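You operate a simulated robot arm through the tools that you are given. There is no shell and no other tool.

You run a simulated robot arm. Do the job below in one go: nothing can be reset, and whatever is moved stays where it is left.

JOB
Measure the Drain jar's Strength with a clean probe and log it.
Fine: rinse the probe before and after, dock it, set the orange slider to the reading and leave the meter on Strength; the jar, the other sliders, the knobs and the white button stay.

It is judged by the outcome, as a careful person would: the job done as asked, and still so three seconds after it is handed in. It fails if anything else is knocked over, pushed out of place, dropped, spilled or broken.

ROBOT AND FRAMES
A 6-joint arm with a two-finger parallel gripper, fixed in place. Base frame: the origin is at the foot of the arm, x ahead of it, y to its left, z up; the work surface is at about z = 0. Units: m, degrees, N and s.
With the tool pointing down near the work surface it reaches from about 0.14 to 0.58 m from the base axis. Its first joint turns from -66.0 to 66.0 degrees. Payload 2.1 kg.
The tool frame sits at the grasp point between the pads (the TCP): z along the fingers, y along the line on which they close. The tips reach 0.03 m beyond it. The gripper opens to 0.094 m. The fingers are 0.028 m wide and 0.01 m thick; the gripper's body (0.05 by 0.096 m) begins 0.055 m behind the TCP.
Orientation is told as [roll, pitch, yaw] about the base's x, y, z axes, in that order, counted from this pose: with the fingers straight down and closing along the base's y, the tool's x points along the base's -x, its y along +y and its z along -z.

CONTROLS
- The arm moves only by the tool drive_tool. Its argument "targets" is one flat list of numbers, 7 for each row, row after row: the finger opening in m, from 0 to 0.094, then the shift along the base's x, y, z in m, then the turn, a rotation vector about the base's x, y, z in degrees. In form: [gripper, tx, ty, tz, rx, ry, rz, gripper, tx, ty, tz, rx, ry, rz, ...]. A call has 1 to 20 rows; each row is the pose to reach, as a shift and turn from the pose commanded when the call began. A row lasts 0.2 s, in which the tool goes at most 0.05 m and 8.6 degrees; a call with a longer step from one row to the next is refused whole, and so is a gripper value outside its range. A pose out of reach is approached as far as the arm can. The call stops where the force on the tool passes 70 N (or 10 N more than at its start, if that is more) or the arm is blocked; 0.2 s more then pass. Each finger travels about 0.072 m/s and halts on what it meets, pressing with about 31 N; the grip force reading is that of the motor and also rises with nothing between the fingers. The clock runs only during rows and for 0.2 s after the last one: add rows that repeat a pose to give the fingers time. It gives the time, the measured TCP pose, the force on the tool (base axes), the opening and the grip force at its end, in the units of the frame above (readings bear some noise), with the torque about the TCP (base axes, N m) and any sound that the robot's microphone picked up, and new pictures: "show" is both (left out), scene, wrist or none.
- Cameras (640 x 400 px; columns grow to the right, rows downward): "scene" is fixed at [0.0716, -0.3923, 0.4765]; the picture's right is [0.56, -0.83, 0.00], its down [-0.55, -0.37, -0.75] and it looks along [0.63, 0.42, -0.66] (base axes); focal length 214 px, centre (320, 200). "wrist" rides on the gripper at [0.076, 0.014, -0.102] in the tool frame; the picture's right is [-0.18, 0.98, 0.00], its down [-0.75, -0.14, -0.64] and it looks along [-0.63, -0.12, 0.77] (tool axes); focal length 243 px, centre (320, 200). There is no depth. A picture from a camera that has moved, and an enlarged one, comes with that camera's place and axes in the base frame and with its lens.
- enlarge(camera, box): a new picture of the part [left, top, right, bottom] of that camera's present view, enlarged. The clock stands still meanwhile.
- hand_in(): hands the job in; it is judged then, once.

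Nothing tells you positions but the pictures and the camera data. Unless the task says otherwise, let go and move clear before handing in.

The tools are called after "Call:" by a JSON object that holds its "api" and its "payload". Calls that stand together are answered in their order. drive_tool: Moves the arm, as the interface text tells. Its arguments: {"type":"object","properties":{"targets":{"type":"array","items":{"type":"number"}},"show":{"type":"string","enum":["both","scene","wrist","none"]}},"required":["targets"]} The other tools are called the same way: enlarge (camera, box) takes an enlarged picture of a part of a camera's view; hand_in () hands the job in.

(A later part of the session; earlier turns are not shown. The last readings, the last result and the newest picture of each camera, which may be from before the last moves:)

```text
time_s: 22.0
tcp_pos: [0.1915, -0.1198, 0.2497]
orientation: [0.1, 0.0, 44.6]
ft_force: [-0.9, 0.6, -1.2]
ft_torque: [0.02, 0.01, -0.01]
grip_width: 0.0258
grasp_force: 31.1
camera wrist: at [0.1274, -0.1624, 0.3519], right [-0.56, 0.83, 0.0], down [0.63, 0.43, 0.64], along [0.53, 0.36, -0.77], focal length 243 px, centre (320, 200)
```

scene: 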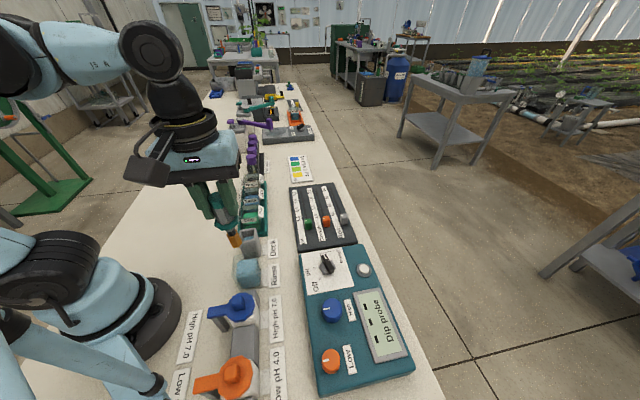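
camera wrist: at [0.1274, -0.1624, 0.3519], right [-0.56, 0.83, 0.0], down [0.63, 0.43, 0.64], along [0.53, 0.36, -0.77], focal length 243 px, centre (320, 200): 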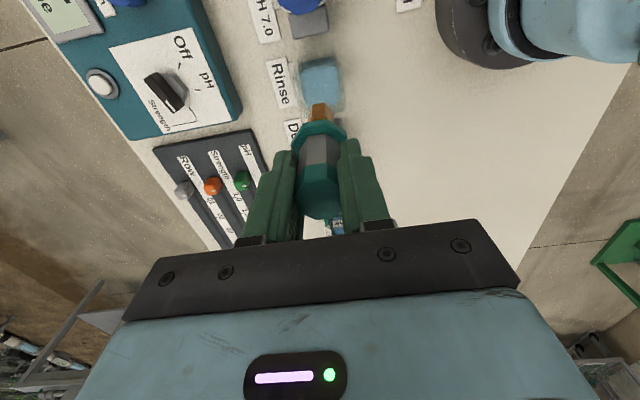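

Call:
{"api": "enlarge", "payload": {"camera": "wrist", "box": [270, 40, 370, 140]}}

Call:
{"api": "enlarge", "payload": {"camera": "scene", "box": [190, 170, 300, 300]}}

```text
4.00 times, centred on (320, 90) of wrist
camera zoom: at [0.1274, -0.1624, 0.3519], right [-0.56, 0.83, 0.0], down [0.63, 0.43, 0.64], along [0.53, 0.36, -0.77], focal length 970 px, centre (320, 640)
```

zoom: 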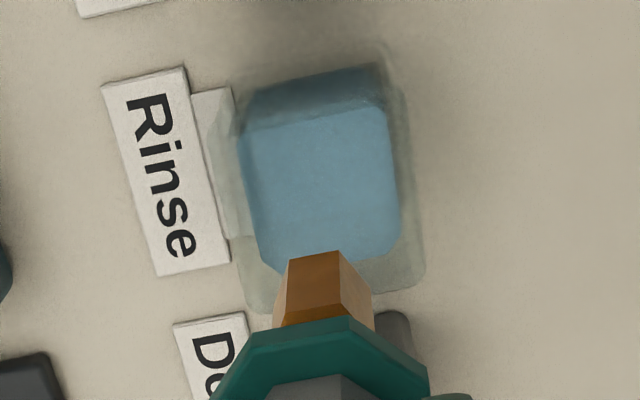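

```text
3.08 times, centred on (245, 235) of scene
camera zoom: at [0.0716, -0.3923, 0.4765], right [0.56, -0.83, 0.0], down [-0.55, -0.37, -0.75], along [0.63, 0.42, -0.66], focal length 660 px, centre (551, 92)
```

zoom: 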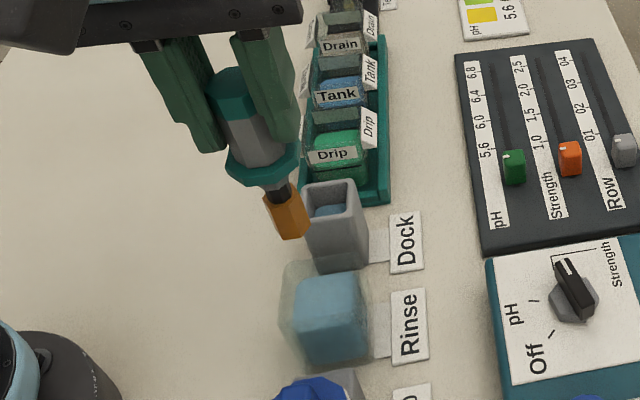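

The rinse cup is directly below the tip. I'll lower so the tip goes to about z = 0.02, keeping the collar above the rim, and hold it there.

Call:
{"api": "drive_tool", "payload": {"targets": [0.01, 0, 0, -0.03, 0, 0, 0, 0.01, 0, 0, -0.06, 0, 0, 0, 0.01, 0, 0, -0.08, 0, 0, 0, 0.01, 0, 0, -0.095, 0, 0, 0, 0.01, 0, 0, -0.108, 0, 0, 0, 0.01, 0, 0, -0.118, 0, 0, 0, 0.01, 0, 0, -0.118, 0, 0, 0]}}

```text
time_s: 23.6
tcp_pos: [0.1915, -0.1175, 0.1323]
orientation: [0.0, 0.0, 44.6]
ft_force: [-1.0, 0.5, -1.4]
ft_torque: [-0.03, 0.03, 0.01]
grip_width: 0.0256
grasp_force: 31.0
camera wrist: at [0.1277, -0.1609, 0.2339], right [-0.56, 0.83, 0.0], down [0.63, 0.43, 0.64], along [0.53, 0.36, -0.77], focal length 243 px, centre (320, 200)
```

scene: 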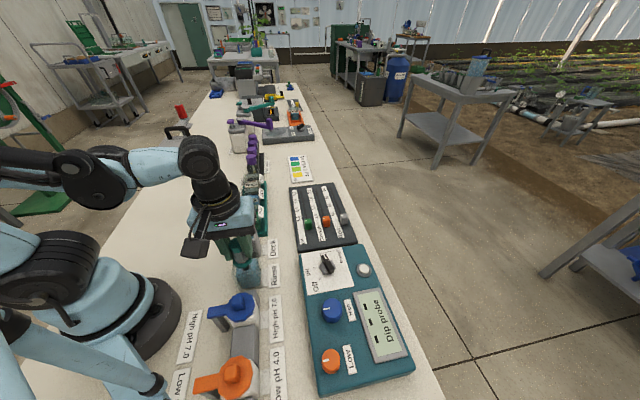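
wrist: 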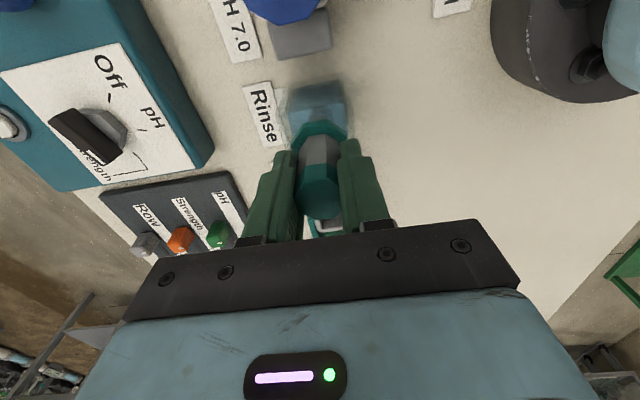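

Call:
{"api": "enlarge", "payload": {"camera": "scene", "box": [200, 230, 300, 310]}}

Call:
{"api": "enlarge", "payload": {"camera": "wrist", "box": [260, 70, 380, 160]}}

Call:
{"api": "enlarge", "payload": {"camera": "scene", "box": [340, 280, 420, 370]}}

```text
5.00 times, centred on (250, 270) of scene
camera zoom: at [0.0716, -0.3923, 0.4765], right [0.56, -0.83, 0.0], down [-0.55, -0.37, -0.75], along [0.63, 0.42, -0.66], focal length 1072 px, centre (670, -150)
```

zoom: 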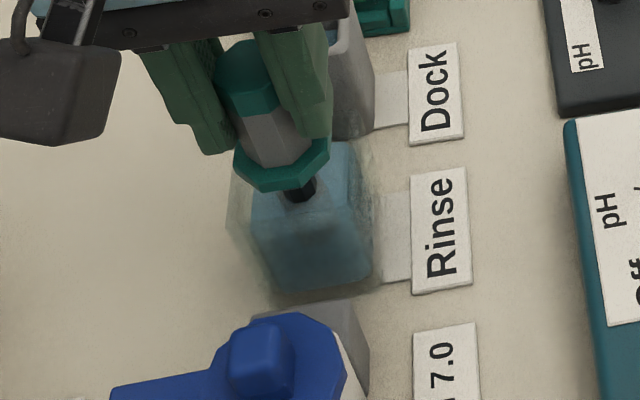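

```text
4.44 times, centred on (320, 115) of wrist
camera zoom: at [0.1277, -0.1609, 0.2339], right [-0.56, 0.83, 0.0], down [0.63, 0.43, 0.64], along [0.53, 0.36, -0.77], focal length 1078 px, centre (320, 578)
```

zoom: 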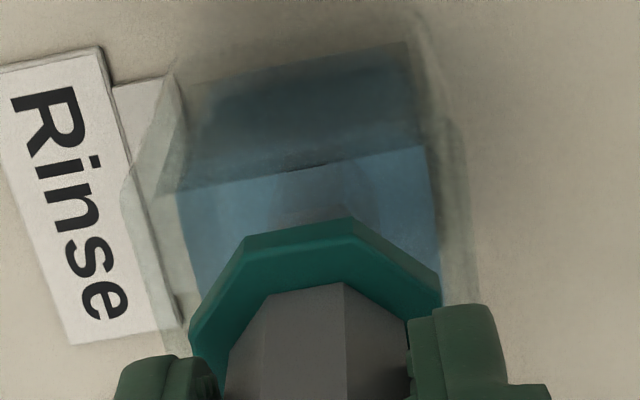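

```text
4.44 times, centred on (380, 325) of scene
camera zoom: at [0.0716, -0.3923, 0.4765], right [0.56, -0.83, 0.0], down [-0.55, -0.37, -0.75], along [0.63, 0.42, -0.66], focal length 953 px, centre (53, -356)
```

zoom: 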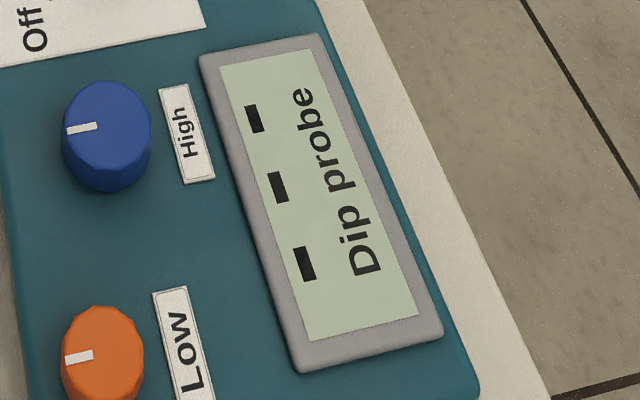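

The tip is in the rinse water with the collar above the rim. I'll hold it and stir gently for a couple of seconds, then lift out.

Call:
{"api": "drive_tool", "payload": {"targets": [0.01, 0, 0, -0.004, 0, 0, 0, 0.01, 0.002, 0.002, -0.004, 0, 0, 0, 0.01, 0.002, 0.002, 0.0, 0, 0, 0, 0.01, -0.002, -0.002, -0.002, 0, 0, 0, 0.01, -0.002, -0.002, -0.004, 0, 0, 0, 0.01, 0, 0, 0, 0, 0, 0, 0.01, 0, 0, -0.004, 0, 0, 0, 0.01, 0, 0, -0.004, 0, 0, 0, 0.01, 0, 0, -0.004, 0, 0, 0, 0.01, 0, 0, -0.004, 0, 0, 0, 0.01, 0, 0, 0.01, 0, 0, 0, 0.01, 0, 0, 0.025, 0, 0, 0, 0.01, 0, 0, 0.05, 0, 0, 0, 0.01, 0, 0, 0.08, 0, 0, 0, 0.01, 0, 0, 0.118, 0, 0, 0, 0.01, 0, 0, 0.118, 0, 0, 0]}}

```text
time_s: 27.0
tcp_pos: [0.1925, -0.1181, 0.2498]
orientation: [0.0, 0.0, 44.7]
ft_force: [0.5, -1.0, -1.9]
ft_torque: [-0.02, 0.02, -0.01]
grip_width: 0.0253
grasp_force: 31.4
camera wrist: at [0.1281, -0.1614, 0.3512], right [-0.56, 0.83, 0.0], down [0.63, 0.43, 0.64], along [0.53, 0.36, -0.77], focal length 243 px, centre (320, 200)
```

scene: 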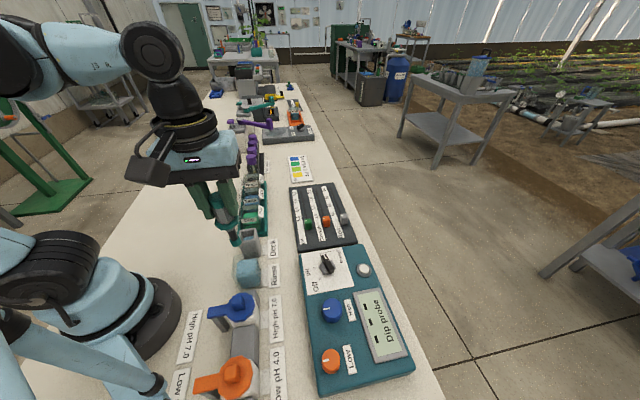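
wrist: 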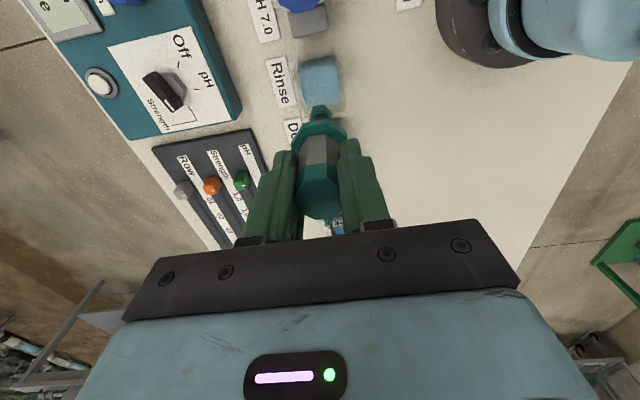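

The tip has turned from amber to teal, so the rinse took and the probe is clean. I'll carry it over to the Drain jar, staying high.

Call:
{"api": "drive_tool", "payload": {"targets": [0.01, 0.0291, 0.0286, 0.02, 0, 0, 0, 0.01, 0.0582, 0.0572, 0.02, 0, 0, 0, 0.01, 0.0874, 0.0859, 0.02, 0, 0, 0, 0.01, 0.1165, 0.1145, 0.02, 0, 0, 0, 0.01, 0.1456, 0.1431, 0.02, 0, 0, 0, 0.01, 0.1748, 0.1718, 0.02, 0, 0, 0, 0.01, 0.2039, 0.2004, 0.02, 0, 0, 0, 0.01, 0.233, 0.229, 0.02, 0, 0, 0, 0.01, 0.233, 0.229, 0.02, 0, 0, 0]}}

```text
time_s: 29.0
tcp_pos: [0.4267, 0.1115, 0.2697]
orientation: [0.0, 0.0, 44.7]
ft_force: [-0.4, 0.1, -1.6]
ft_torque: [-0.01, -0.01, 0.0]
grip_width: 0.0254
grasp_force: 31.1
camera wrist: at [0.3631, 0.0681, 0.3704], right [-0.56, 0.83, 0.0], down [0.64, 0.43, 0.64], along [0.53, 0.36, -0.77], focal length 243 px, centre (320, 200)
```

scene: 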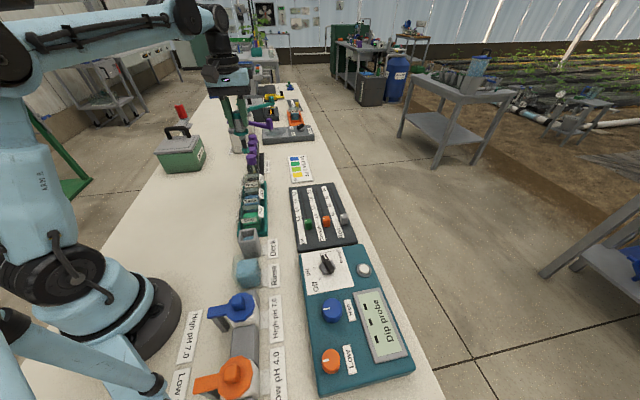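
wrist: 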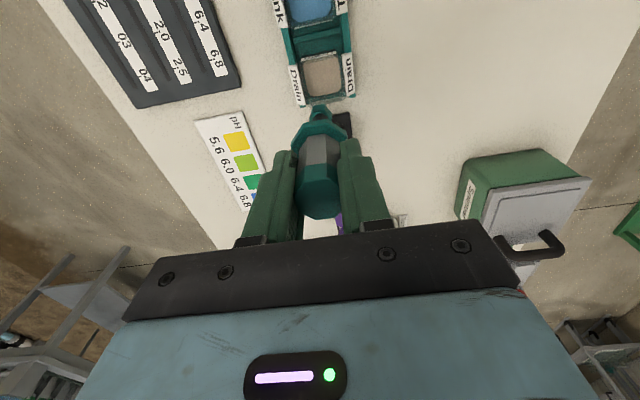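

Call:
{"api": "enlarge", "payload": {"camera": "wrist", "box": [270, 0, 370, 120]}}

Call:
{"api": "enlarge", "payload": {"camera": "wrist", "box": [285, 40, 365, 110]}}

Call:
{"api": "enlarge", "payload": {"camera": "scene", "box": [210, 90, 290, 220]}}

```text
3.33 times, centred on (320, 60) of wrist
camera zoom: at [0.3631, 0.0681, 0.3704], right [-0.56, 0.83, 0.0], down [0.64, 0.43, 0.64], along [0.53, 0.36, -0.77], focal length 809 px, centre (320, 667)
```

zoom: 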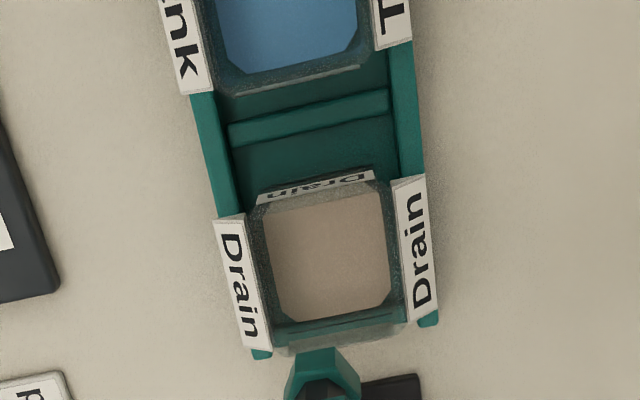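

```text
5.71 times, centred on (325, 75) of wrist
camera zoom: at [0.3631, 0.0681, 0.3704], right [-0.56, 0.83, 0.0], down [0.64, 0.43, 0.64], along [0.53, 0.36, -0.77], focal length 1386 px, centre (291, 914)
```

zoom: 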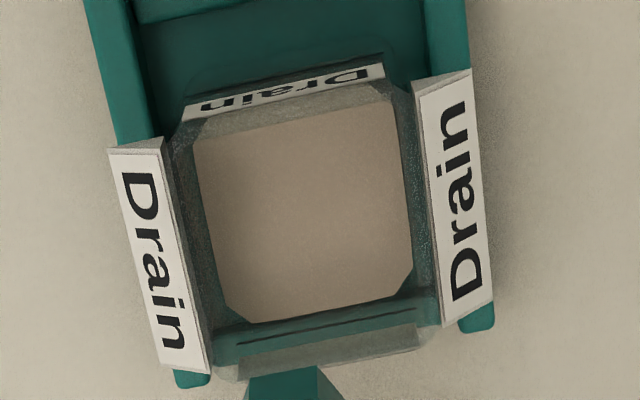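

```text
3.08 times, centred on (250, 155) of scene
camera zoom: at [0.0717, -0.3923, 0.4765], right [0.56, -0.83, 0.0], down [-0.55, -0.37, -0.75], along [0.63, 0.42, -0.66], focal length 660 px, centre (535, 338)
```

zoom: 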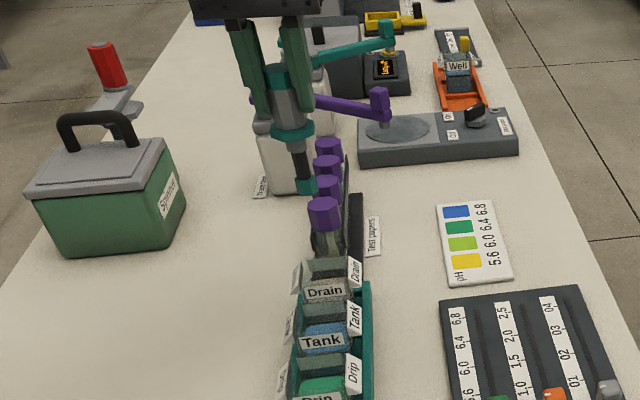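

The Drain jar's opening is just below the tip, a few mm back along the row. I'll shift by (-4.3, +0.3) mm and come part way down to check the alignment.

Call:
{"api": "drive_tool", "payload": {"targets": [0.01, -0.0043, 0.0003, -0.02, 0, 0, 0, 0.01, -0.0043, 0.0003, -0.045, 0, 0, 0, 0.01, -0.0043, 0.0003, -0.07, 0, 0, 0, 0.01, -0.0043, 0.0003, -0.07, 0, 0, 0]}}

```text
time_s: 30.0
tcp_pos: [0.4215, 0.1113, 0.2016]
orientation: [0.0, 0.0, 44.7]
ft_force: [-0.2, 0.0, -0.2]
ft_torque: [-0.01, 0.02, -0.03]
grip_width: 0.0255
grasp_force: 31.4
camera wrist: at [0.3573, 0.0675, 0.3026], right [-0.56, 0.83, 0.0], down [0.63, 0.43, 0.64], along [0.53, 0.36, -0.77], focal length 243 px, centre (320, 200)
```

scene: 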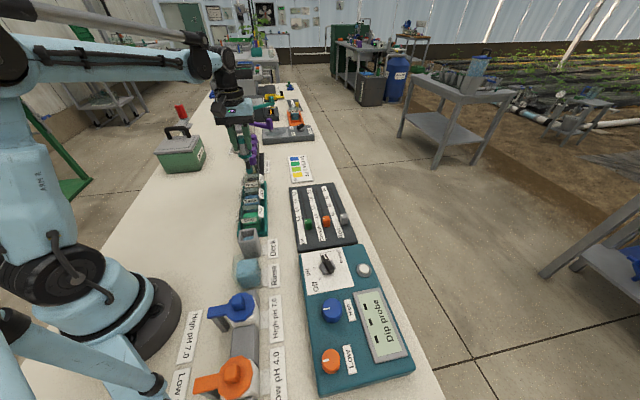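
wrist: 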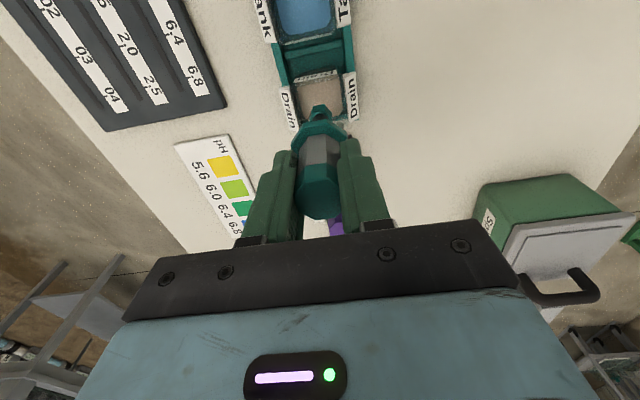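

Call:
{"api": "enlarge", "payload": {"camera": "wrist", "box": [270, 60, 370, 140]}}

Call:
{"api": "enlarge", "payload": {"camera": "scene", "box": [220, 110, 290, 210]}}

```text
5.00 times, centred on (320, 100) of wrist
camera zoom: at [0.3573, 0.0675, 0.3026], right [-0.56, 0.83, 0.0], down [0.63, 0.43, 0.64], along [0.53, 0.36, -0.77], focal length 1213 px, centre (320, 700)
```

zoom: 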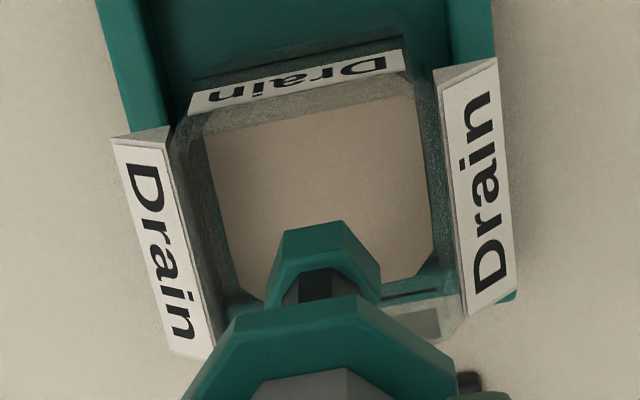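

```text
4.00 times, centred on (255, 160) of scene
camera zoom: at [0.0717, -0.3923, 0.4765], right [0.56, -0.83, 0.0], down [-0.55, -0.37, -0.75], along [0.63, 0.42, -0.66], focal length 858 px, centre (580, 360)
```

zoom: 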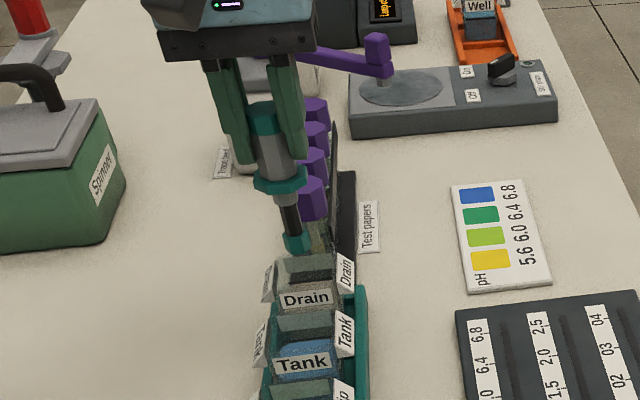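

The alignment over the Drain jar is within about 2 mm. I'll lower the tip to about z = 0.03 and read the display.

Call:
{"api": "drive_tool", "payload": {"targets": [0.01, 0.0007, 0.0007, -0.015, 0, 0, 0, 0.01, 0.0007, 0.0007, -0.03, 0, 0, 0, 0.01, 0.0007, 0.0007, -0.045, 0, 0, 0, 0.01, 0.0007, 0.0007, -0.06, 0, 0, 0, 0.01, 0.0007, 0.0007, -0.06, 0, 0, 0]}}

```text
time_s: 31.2
tcp_pos: [0.4211, 0.1122, 0.1408]
orientation: [0.0, 0.0, 44.7]
ft_force: [-0.2, 0.3, -1.8]
ft_torque: [0.0, 0.0, 0.03]
grip_width: 0.0255
grasp_force: 30.9
camera wrist: at [0.3573, 0.0685, 0.2429], right [-0.56, 0.83, 0.0], down [0.63, 0.43, 0.64], along [0.53, 0.36, -0.77], focal length 243 px, centre (320, 200)
```

scene: 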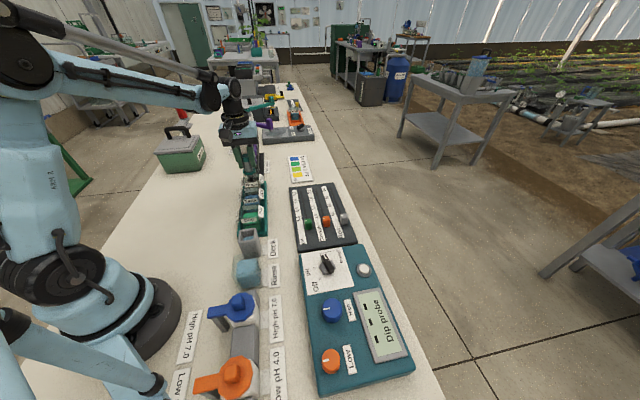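
wrist: 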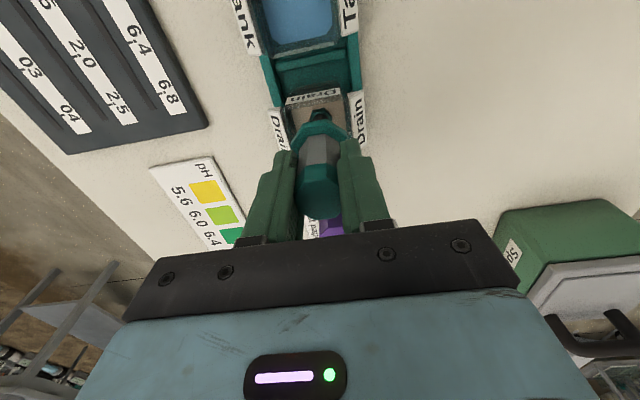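

Call:
{"api": "enlarge", "payload": {"camera": "wrist", "box": [270, 80, 370, 160]}}

Call:
{"api": "enlarge", "payload": {"camera": "scene", "box": [220, 130, 290, 210]}}

```text
5.00 times, centred on (320, 120) of wrist
camera zoom: at [0.3573, 0.0685, 0.2429], right [-0.56, 0.83, 0.0], down [0.63, 0.43, 0.64], along [0.53, 0.36, -0.77], focal length 1213 px, centre (320, 600)
```

zoom: 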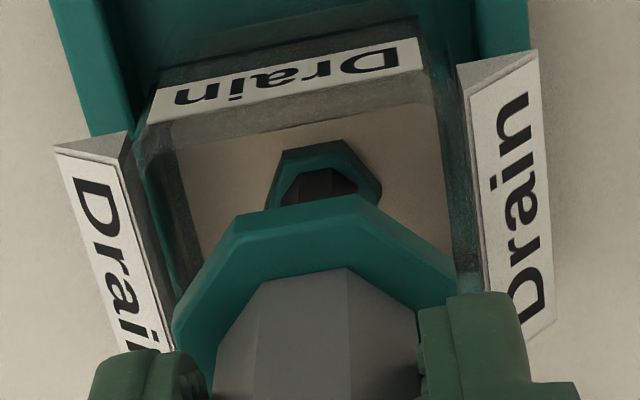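

```text
5.00 times, centred on (255, 170) of scene
camera zoom: at [0.0717, -0.3923, 0.4765], right [0.56, -0.83, 0.0], down [-0.55, -0.37, -0.75], along [0.63, 0.42, -0.66], focal length 1072 px, centre (645, 350)
```

zoom: 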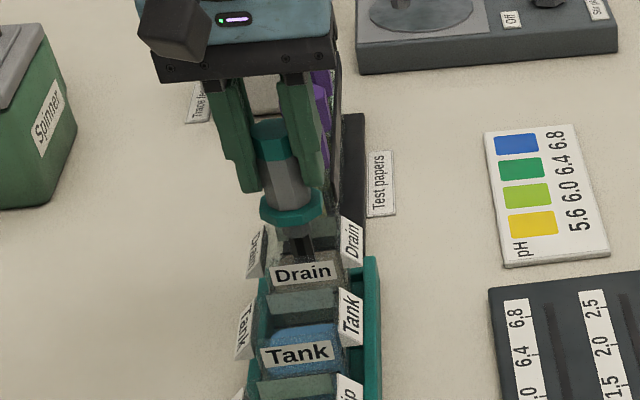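

The tip is at the liquid surface and the display still says "Dip probe". I'll go about 10 mm deeper.

Call:
{"api": "drive_tool", "payload": {"targets": [0.01, 0, 0, -0.005, 0, 0, 0, 0.01, 0, 0, -0.01, 0, 0, 0, 0.01, 0, 0, -0.01, 0, 0, 0]}}

```text
time_s: 32.0
tcp_pos: [0.4211, 0.1118, 0.1319]
orientation: [-0.1, 0.1, 44.8]
ft_force: [0.3, -0.2, -1.6]
ft_torque: [-0.01, -0.05, 0.0]
grip_width: 0.0257
grasp_force: 30.9
camera wrist: at [0.357, 0.0685, 0.2324], right [-0.56, 0.83, 0.0], down [0.63, 0.43, 0.64], along [0.53, 0.36, -0.77], focal length 243 px, centre (320, 200)
```

scene: 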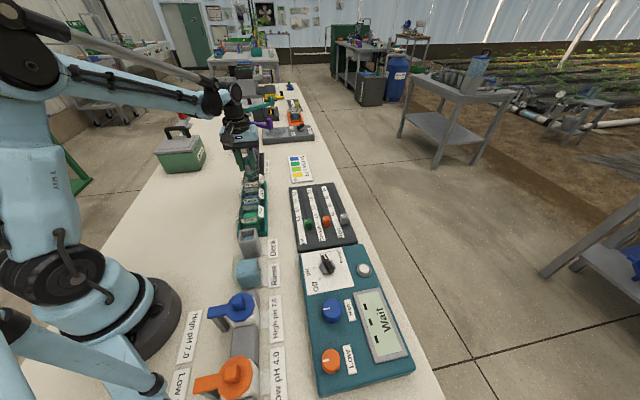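
wrist: 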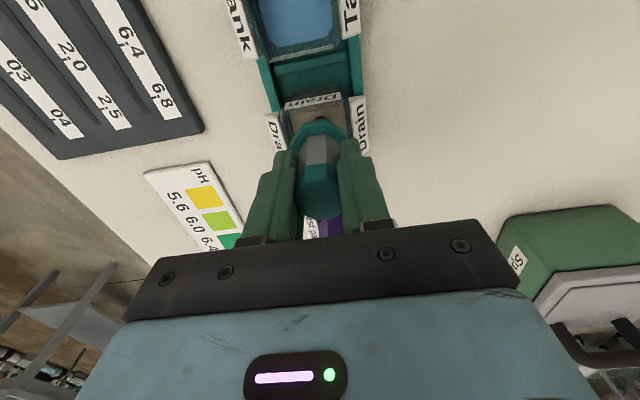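

The display now says "Wait", so the tip is in the sample. I'll hold still until the reading settles.

Call:
{"api": "drive_tool", "payload": {"targets": [0.01, 0, 0, 0, 0, 0, 0, 0.01, 0, 0, 0, 0, 0, 0, 0.01, 0, 0, 0, 0, 0, 0, 0.01, 0, 0, 0, 0, 0, 0, 0.01, 0, 0, 0, 0, 0, 0, 0.01, 0, 0, 0, 0, 0, 0, 0.01, 0, 0, 0, 0, 0, 0, 0.01, 0, 0, 0, 0, 0, 0, 0.01, 0, 0, 0, 0, 0, 0, 0.01, 0, 0, 0, 0, 0, 0, 0.01, 0, 0, 0, 0, 0, 0, 0.01, 0, 0, 0, 0, 0, 0, 0.01, 0, 0, 0, 0, 0, 0, 0.01, 0, 0, 0, 0, 0, 0, 0.01, 0, 0, 0, 0, 0, 0], "show": "scene"}}

Call:
{"api": "enlarge", "payload": {"camera": "scene", "box": [340, 280, 420, 370]}}

```text
time_s: 35.2
tcp_pos: [0.4204, 0.1123, 0.1313]
orientation: [0.0, 0.0, 44.7]
ft_force: [1.3, 0.4, -1.0]
ft_torque: [0.01, -0.01, 0.0]
grip_width: 0.0257
grasp_force: 31.1
```

scene: 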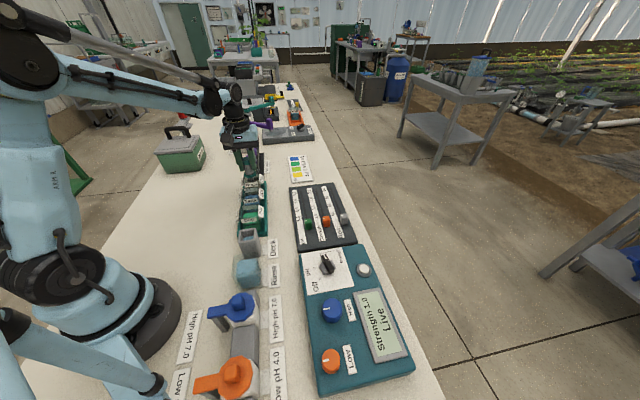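

```text
4.44 times, centred on (380, 325) of scene
camera zoom: at [0.0717, -0.3923, 0.4765], right [0.56, -0.83, 0.0], down [-0.55, -0.37, -0.75], along [0.63, 0.42, -0.66], focal length 953 px, centre (53, -356)
```

zoom: 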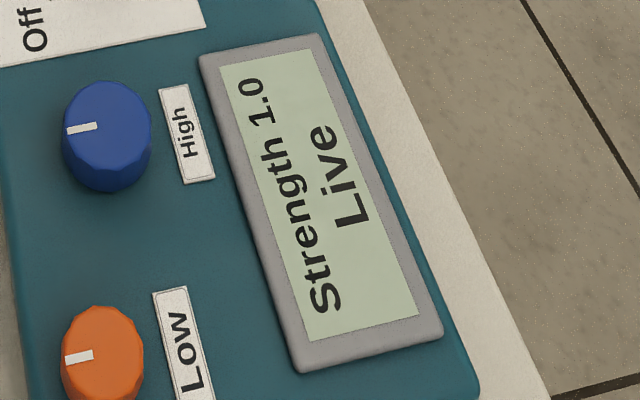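

The display reads "Strength 1.0, Live". I'll wait a bit longer to make sure it's settled and not drifting.

Call:
{"api": "drive_tool", "payload": {"targets": [0.01, 0, 0, 0, 0, 0, 0, 0.01, 0, 0, 0, 0, 0, 0, 0.01, 0, 0, 0, 0, 0, 0, 0.01, 0, 0, 0, 0, 0, 0, 0.01, 0, 0, 0, 0, 0, 0, 0.01, 0, 0, 0, 0, 0, 0, 0.01, 0, 0, 0, 0, 0, 0, 0.01, 0, 0, 0, 0, 0, 0, 0.01, 0, 0, 0, 0, 0, 0, 0.01, 0, 0, 0, 0, 0, 0, 0.01, 0, 0, 0, 0, 0, 0, 0.01, 0, 0, 0, 0, 0, 0, 0.01, 0, 0, 0, 0, 0, 0, 0.01, 0, 0, 0, 0, 0, 0, 0.01, 0, 0, 0, 0, 0, 0, 0.01, 0, 0, 0, 0, 0, 0, 0.01, 0, 0, 0, 0, 0, 0, 0.01, 0, 0, 0, 0, 0, 0, 0.01, 0, 0, 0, 0, 0, 0, 0.01, 0, 0, 0, 0, 0, 0], "show": "both"}}

Call:
{"api": "enlarge", "payload": {"camera": "scene", "box": [340, 280, 420, 370]}}

Call:
{"api": "enlarge", "payload": {"camera": "wrist", "box": [270, 80, 370, 160]}}

```text
time_s: 39.4
tcp_pos: [0.4219, 0.1132, 0.1305]
orientation: [0.0, -0.1, 44.7]
ft_force: [-0.1, -0.1, -1.5]
ft_torque: [0.02, -0.01, -0.02]
grip_width: 0.0259
grasp_force: 30.9
camera wrist: at [0.357, 0.0685, 0.2325], right [-0.56, 0.83, 0.0], down [0.63, 0.43, 0.64], along [0.53, 0.36, -0.77], focal length 243 px, centre (320, 200)
```

scene: 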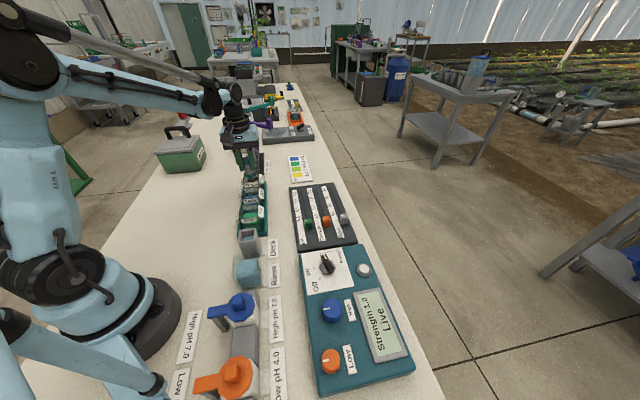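
wrist: 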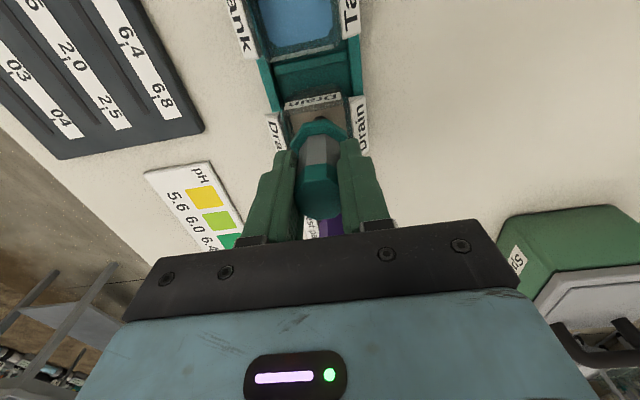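

```text
4.44 times, centred on (380, 325) of scene
camera zoom: at [0.0717, -0.3923, 0.4765], right [0.56, -0.83, 0.0], down [-0.55, -0.37, -0.75], along [0.63, 0.42, -0.66], focal length 953 px, centre (53, -356)
```

zoom: 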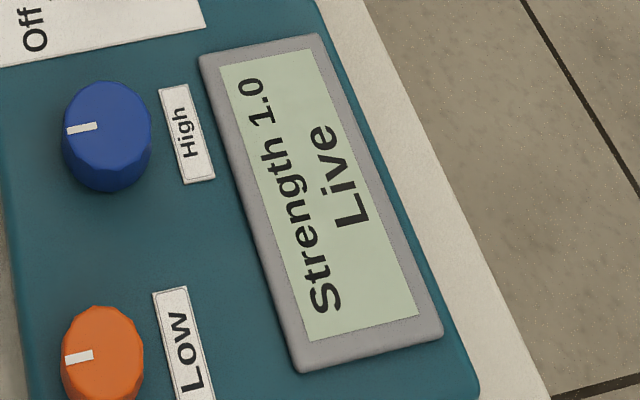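

```text
5.00 times, centred on (320, 120) of wrist
camera zoom: at [0.357, 0.0685, 0.2325], right [-0.56, 0.83, 0.0], down [0.63, 0.43, 0.64], along [0.53, 0.36, -0.77], focal length 1213 px, centre (320, 600)
```

zoom: 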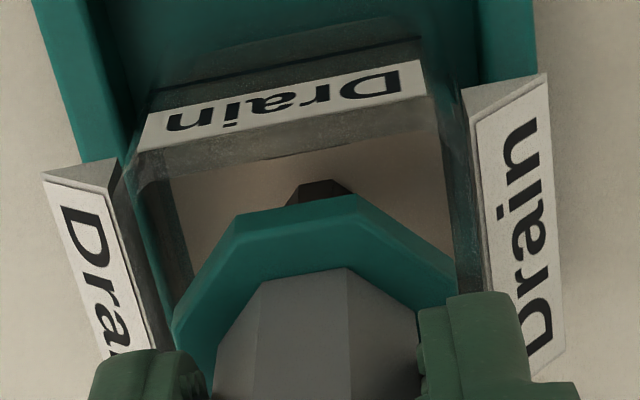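

The reading is steady at 1.0. I'll lift straight out and take the probe back over the rinse cup.

Call:
{"api": "drive_tool", "payload": {"targets": [0.01, 0, 0, 0.012, 0, 0, 0, 0.01, 0, 0, 0.03, 0, 0, 0, 0.01, 0, 0, 0.055, 0, 0, 0, 0.01, 0, 0, 0.085, 0, 0, 0, 0.01, 0, 0, 0.12, 0, 0, 0, 0.01, 0, 0, 0.14, 0, 0, 0, 0.01, -0.0287, -0.02875, 0.14, 0, 0, 0, 0.01, -0.0574, -0.0575, 0.14, 0, 0, 0, 0.01, -0.086, -0.08625, 0.14, 0, 0, 0, 0.01, -0.1147, -0.115, 0.14, 0, 0, 0, 0.01, -0.1434, -0.14375, 0.14, 0, 0, 0, 0.01, -0.172, -0.1725, 0.14, 0, 0, 0, 0.01, -0.2007, -0.20125, 0.13, 0, 0, 0, 0.01, -0.2294, -0.23, 0.12, 0, 0, 0, 0.01, -0.2294, -0.23, 0.12, 0, 0, 0]}}

```text
time_s: 42.6
tcp_pos: [0.1893, -0.1194, 0.2491]
orientation: [-0.1, 0.0, 44.7]
ft_force: [-0.1, -0.3, -1.5]
ft_torque: [0.0, 0.01, -0.01]
grip_width: 0.0253
grasp_force: 31.1
camera wrist: at [0.1252, -0.1627, 0.3504], right [-0.56, 0.83, 0.0], down [0.63, 0.43, 0.64], along [0.53, 0.36, -0.77], focal length 243 px, centre (320, 200)
```

scene: 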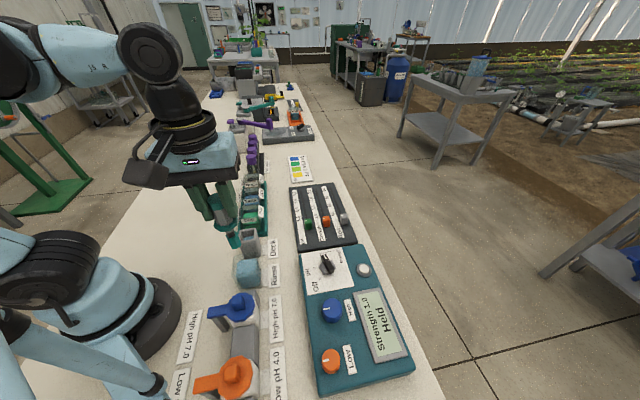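
wrist: 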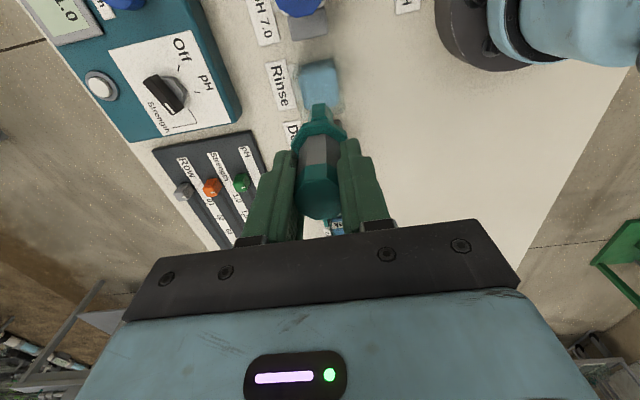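

The display shows "Strength 1.0, Held". Now I'll rinse the probe again, stir it and lift out.

Call:
{"api": "drive_tool", "payload": {"targets": [0.01, 0.001, 0.0005, -0.03, 0, 0, 0, 0.01, 0.001, 0.0005, -0.06, 0, 0, 0, 0.01, 0.001, 0.0005, -0.08, 0, 0, 0, 0.01, 0.001, 0.0005, -0.095, 0, 0, 0, 0.01, 0.001, 0.0005, -0.108, 0, 0, 0, 0.01, 0.001, 0.0005, -0.121, 0, 0, 0, 0.01, 0.003, 0.0025, -0.121, 0, 0, 0, 0.01, 0.003, 0.0025, -0.117, 0, 0, 0, 0.01, -0.001, -0.0015, -0.119, 0, 0, 0, 0.01, -0.001, -0.0015, -0.121, 0, 0, 0, 0.01, 0.001, 0.0005, -0.117, 0, 0, 0, 0.01, 0.001, 0.0005, -0.121, 0, 0, 0, 0.01, 0.001, 0.0005, -0.121, 0, 0, 0, 0.01, 0.001, 0.0005, -0.121, 0, 0, 0, 0.01, 0.001, 0.0005, -0.121, 0, 0, 0, 0.01, 0.001, 0.0005, -0.121, 0, 0, 0]}}

Call:
{"api": "enlarge", "payload": {"camera": "scene", "box": [200, 230, 300, 310]}}

```text
time_s: 46.0
tcp_pos: [0.1932, -0.1182, 0.1298]
orientation: [-0.1, -0.1, 44.7]
ft_force: [0.7, 0.5, -1.3]
ft_torque: [-0.01, 0.0, 0.01]
grip_width: 0.0256
grasp_force: 31.2
camera wrist: at [0.1284, -0.1613, 0.2315], right [-0.56, 0.83, 0.0], down [0.63, 0.43, 0.64], along [0.53, 0.36, -0.77], focal length 243 px, centre (320, 200)
```

scene: 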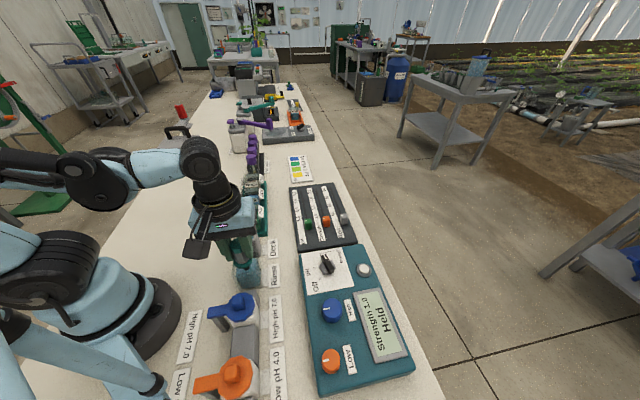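
wrist: 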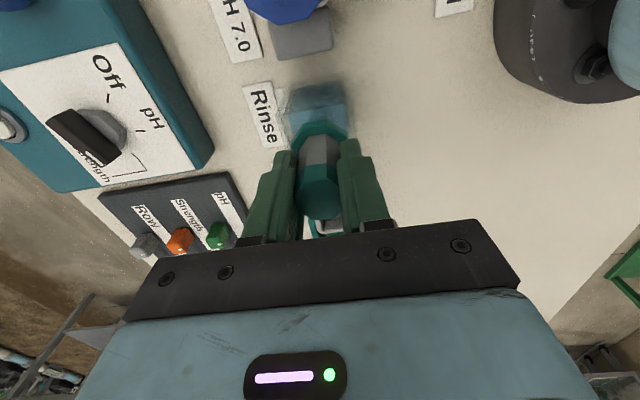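

```text
5.00 times, centred on (250, 270) of scene
camera zoom: at [0.0717, -0.3923, 0.4765], right [0.56, -0.83, 0.0], down [-0.55, -0.37, -0.75], along [0.63, 0.42, -0.66], focal length 1072 px, centre (670, -150)
```

zoom: 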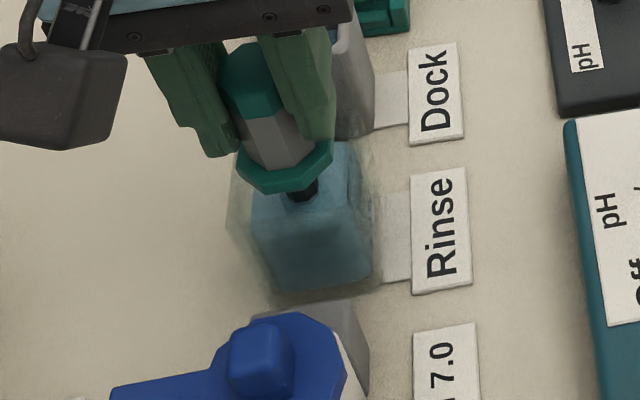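

The tip is well in the water again. I'll lift out and move above the dock.

Call:
{"api": "drive_tool", "payload": {"targets": [0.01, 0, 0, 0.01, 0, 0, 0, 0.01, 0, 0, 0.025, 0, 0, 0, 0.01, 0, 0, 0.05, 0, 0, 0, 0.01, 0, 0, 0.085, 0, 0, 0, 0.01, 0, 0, 0.121, 0, 0, 0, 0.01, 0.0144, 0.014, 0.121, 0, 0, 0, 0.01, 0.0288, 0.0281, 0.121, 0, 0, 0, 0.01, 0.0431, 0.0421, 0.121, 0, 0, 0, 0.01, 0.0575, 0.0562, 0.121, 0, 0, 0, 0.01, 0.0575, 0.0562, 0.121, 0, 0, 0, 0.01, 0.0575, 0.0562, 0.121, 0, 0, 0]}}

Call:
{"api": "enlarge", "payload": {"camera": "wrist", "box": [260, 40, 380, 160]}}

Call:
{"api": "enlarge", "payload": {"camera": "scene", "box": [195, 140, 285, 230]}}

```text
time_s: 48.4
tcp_pos: [0.2524, -0.0598, 0.2531]
orientation: [0.0, 0.1, 44.7]
ft_force: [0.0, -0.2, -1.4]
ft_torque: [0.04, 0.03, 0.05]
grip_width: 0.0255
grasp_force: 30.9
camera wrist: at [0.1873, -0.1039, 0.3528], right [-0.56, 0.83, 0.0], down [0.63, 0.43, 0.64], along [0.53, 0.36, -0.77], focal length 243 px, centre (320, 200)
```

scene: 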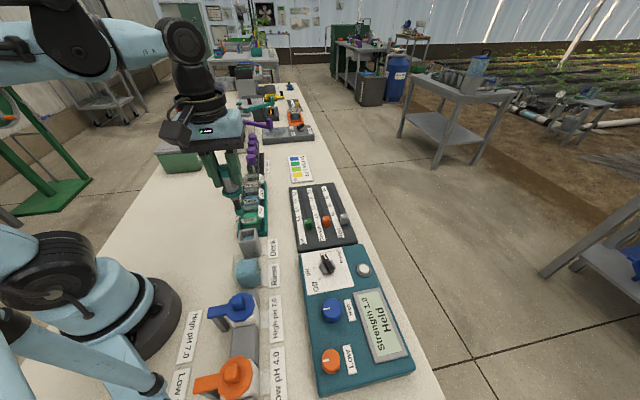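
wrist: 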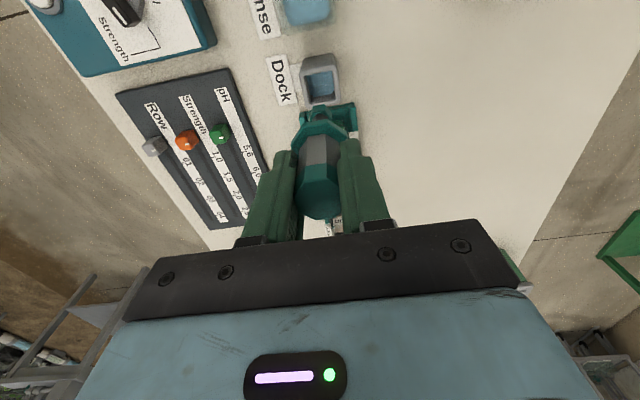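

```text
3.33 times, centred on (320, 100) of wrist
camera zoom: at [0.1873, -0.1039, 0.3528], right [-0.56, 0.83, 0.0], down [0.63, 0.43, 0.64], along [0.53, 0.36, -0.77], focal length 809 px, centre (320, 533)
```

zoom: 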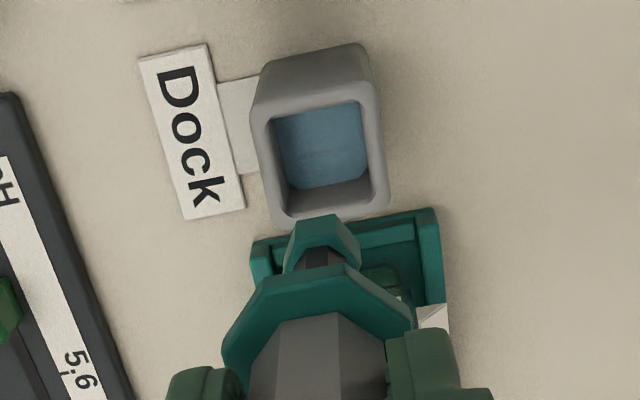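

```text
4.44 times, centred on (240, 185) of scene
camera zoom: at [0.0717, -0.3923, 0.4765], right [0.56, -0.83, 0.0], down [-0.55, -0.37, -0.75], along [0.63, 0.42, -0.66], focal length 953 px, centre (676, 267)
```

zoom: 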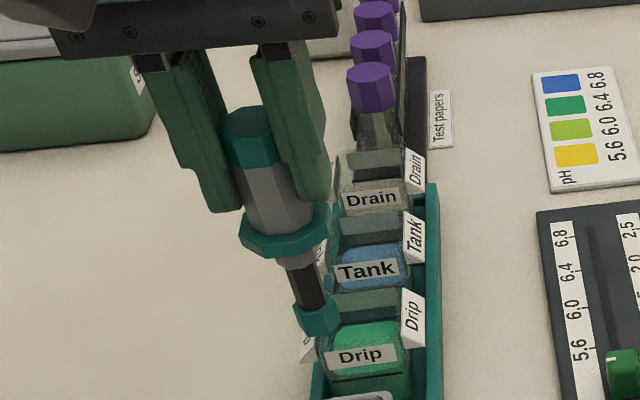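

The tip is above the dock opening, matching the pickup pose to about 1 mm. I'll lower the probe into the dock.

Call:
{"api": "drive_tool", "payload": {"targets": [0.01, -0.0007, -0.0007, -0.025, 0, 0, 0, 0.01, -0.0007, -0.0007, -0.05, 0, 0, 0, 0.01, -0.0007, -0.0007, -0.065, 0, 0, 0, 0.01, -0.0007, -0.0007, -0.08, 0, 0, 0, 0.01, -0.0007, -0.0007, -0.095, 0, 0, 0, 0.01, -0.0007, -0.0007, -0.11, 0, 0, 0, 0.01, -0.0007, -0.0007, -0.12, 0, 0, 0, 0.01, -0.0007, -0.0007, -0.126, 0, 0, 0, 0.01, -0.0007, -0.0007, -0.126, 0, 0, 0]}}

Call:
{"api": "enlarge", "payload": {"camera": "wrist", "box": [260, 70, 380, 180]}}

Call:
{"api": "enlarge", "payload": {"camera": "scene", "box": [200, 190, 290, 270]}}

```text
time_s: 50.4
tcp_pos: [0.25, -0.0633, 0.125]
orientation: [0.0, 0.1, 44.7]
ft_force: [-0.1, 0.7, -0.6]
ft_torque: [-0.02, 0.0, -0.01]
grip_width: 0.0257
grasp_force: 30.1
camera wrist: at [0.1855, -0.1055, 0.2271], right [-0.56, 0.83, 0.0], down [0.63, 0.43, 0.64], along [0.53, 0.36, -0.77], focal length 243 px, centre (320, 200)
```

scene: 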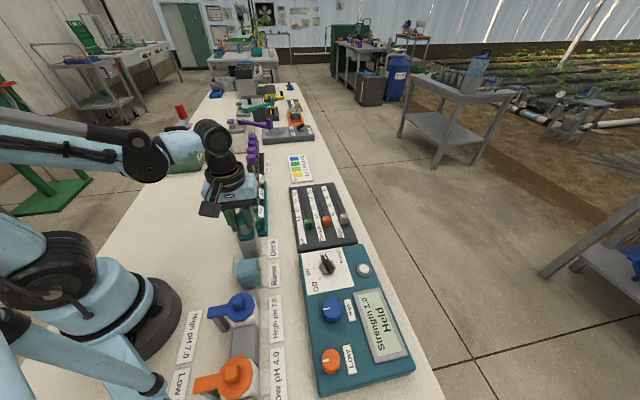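
wrist: 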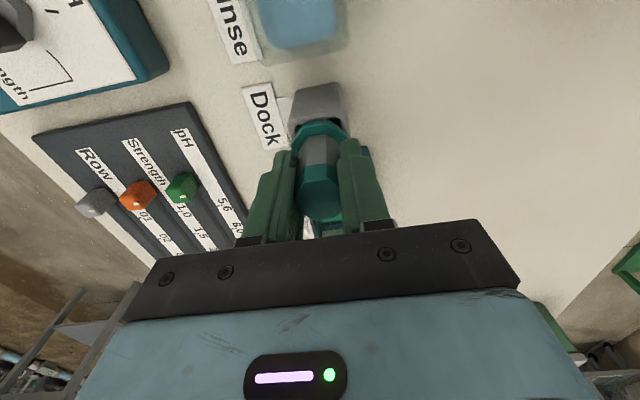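

```text
3.64 times, centred on (320, 125) of wrist
camera zoom: at [0.1855, -0.1055, 0.2271], right [-0.56, 0.83, 0.0], down [0.63, 0.43, 0.64], along [0.53, 0.36, -0.77], focal length 882 px, centre (320, 473)
```

zoom: 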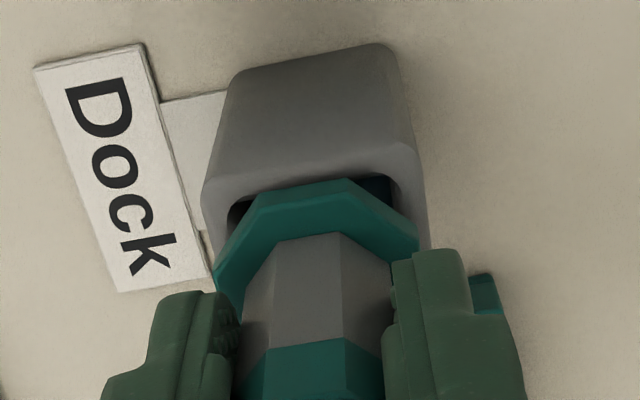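

```text
5.00 times, centred on (245, 230) of scene
camera zoom: at [0.0717, -0.3923, 0.4765], right [0.56, -0.83, 0.0], down [-0.55, -0.37, -0.75], along [0.63, 0.42, -0.66], focal length 1072 px, centre (695, 50)
```

zoom: 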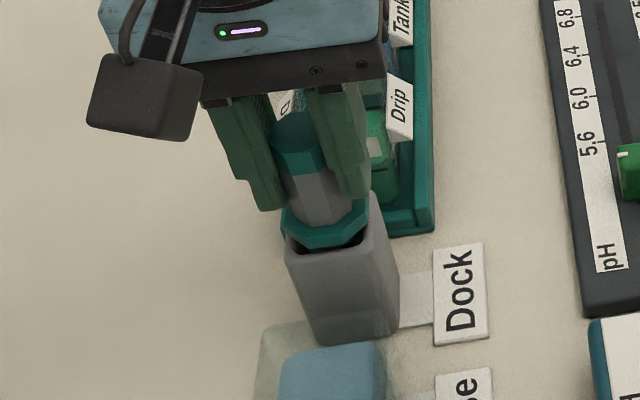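

The probe is in the dock, about 4 mm from seated. I'll lower the last bit and check the force.

Call:
{"api": "drive_tool", "payload": {"targets": [0.01, 0, 0, -0.002, 0, 0, 0, 0.01, 0, 0, -0.0035, 0, 0, 0, 0.01, 0, 0, -0.0042, 0, 0, 0, 0.01, 0, 0, -0.0042, 0, 0, 0], "show": "none"}}

Call:
{"api": "enlarge", "payload": {"camera": "wrist", "box": [260, 70, 380, 180]}}

Call:
{"api": "enlarge", "payload": {"camera": "scene", "box": [200, 190, 290, 270]}}

```text
time_s: 51.4
tcp_pos: [0.2489, -0.062, 0.12]
orientation: [0.0, 0.0, 44.7]
ft_force: [-0.7, -0.2, -0.4]
ft_torque: [0.03, -0.01, 0.0]
grip_width: 0.0254
grasp_force: 31.2
```

```text
3.64 times, centred on (320, 125) of wrist
camera zoom: at [0.1854, -0.1055, 0.2223], right [-0.56, 0.83, 0.0], down [0.63, 0.43, 0.64], along [0.53, 0.36, -0.77], focal length 882 px, centre (320, 473)
```

zoom: 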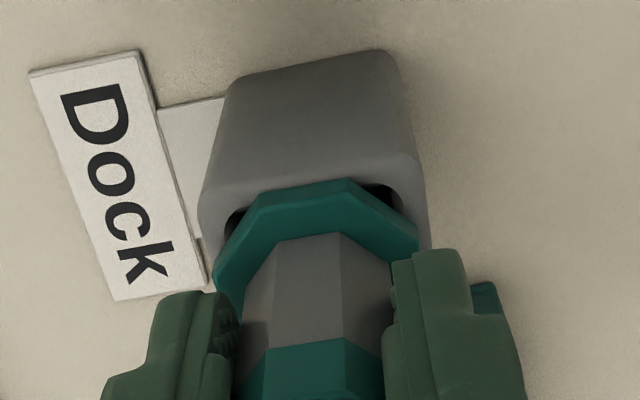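

```text
5.00 times, centred on (245, 230) of scene
camera zoom: at [0.0717, -0.3923, 0.4765], right [0.56, -0.83, 0.0], down [-0.55, -0.37, -0.75], along [0.63, 0.42, -0.66], focal length 1072 px, centre (695, 50)
```

zoom: 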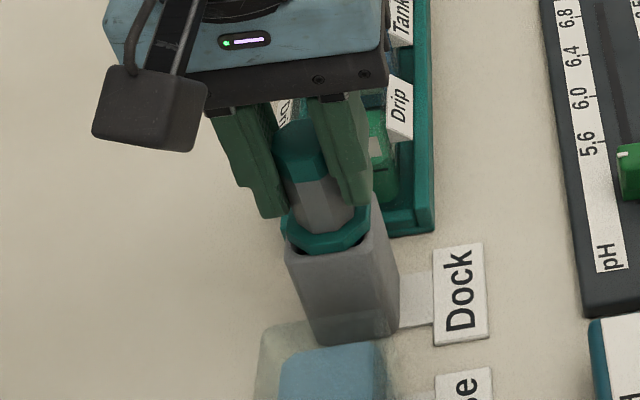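

Call:
{"api": "drive_tool", "payload": {"targets": [0.01, 0, 0, -0.0005, 0, 0, 0, 0.01, 0, 0, -0.001, 0, 0, 0, 0.01, 0, 0, -0.001, 0, 0, 0], "show": "none"}}

```text
time_s: 52.2
tcp_pos: [0.2488, -0.0623, 0.1202]
orientation: [0.1, 0.0, 44.7]
ft_force: [-4.8, 4.3, 27.2]
ft_torque: [0.01, 0.12, -0.01]
grip_width: 0.0257
grasp_force: 30.7
```

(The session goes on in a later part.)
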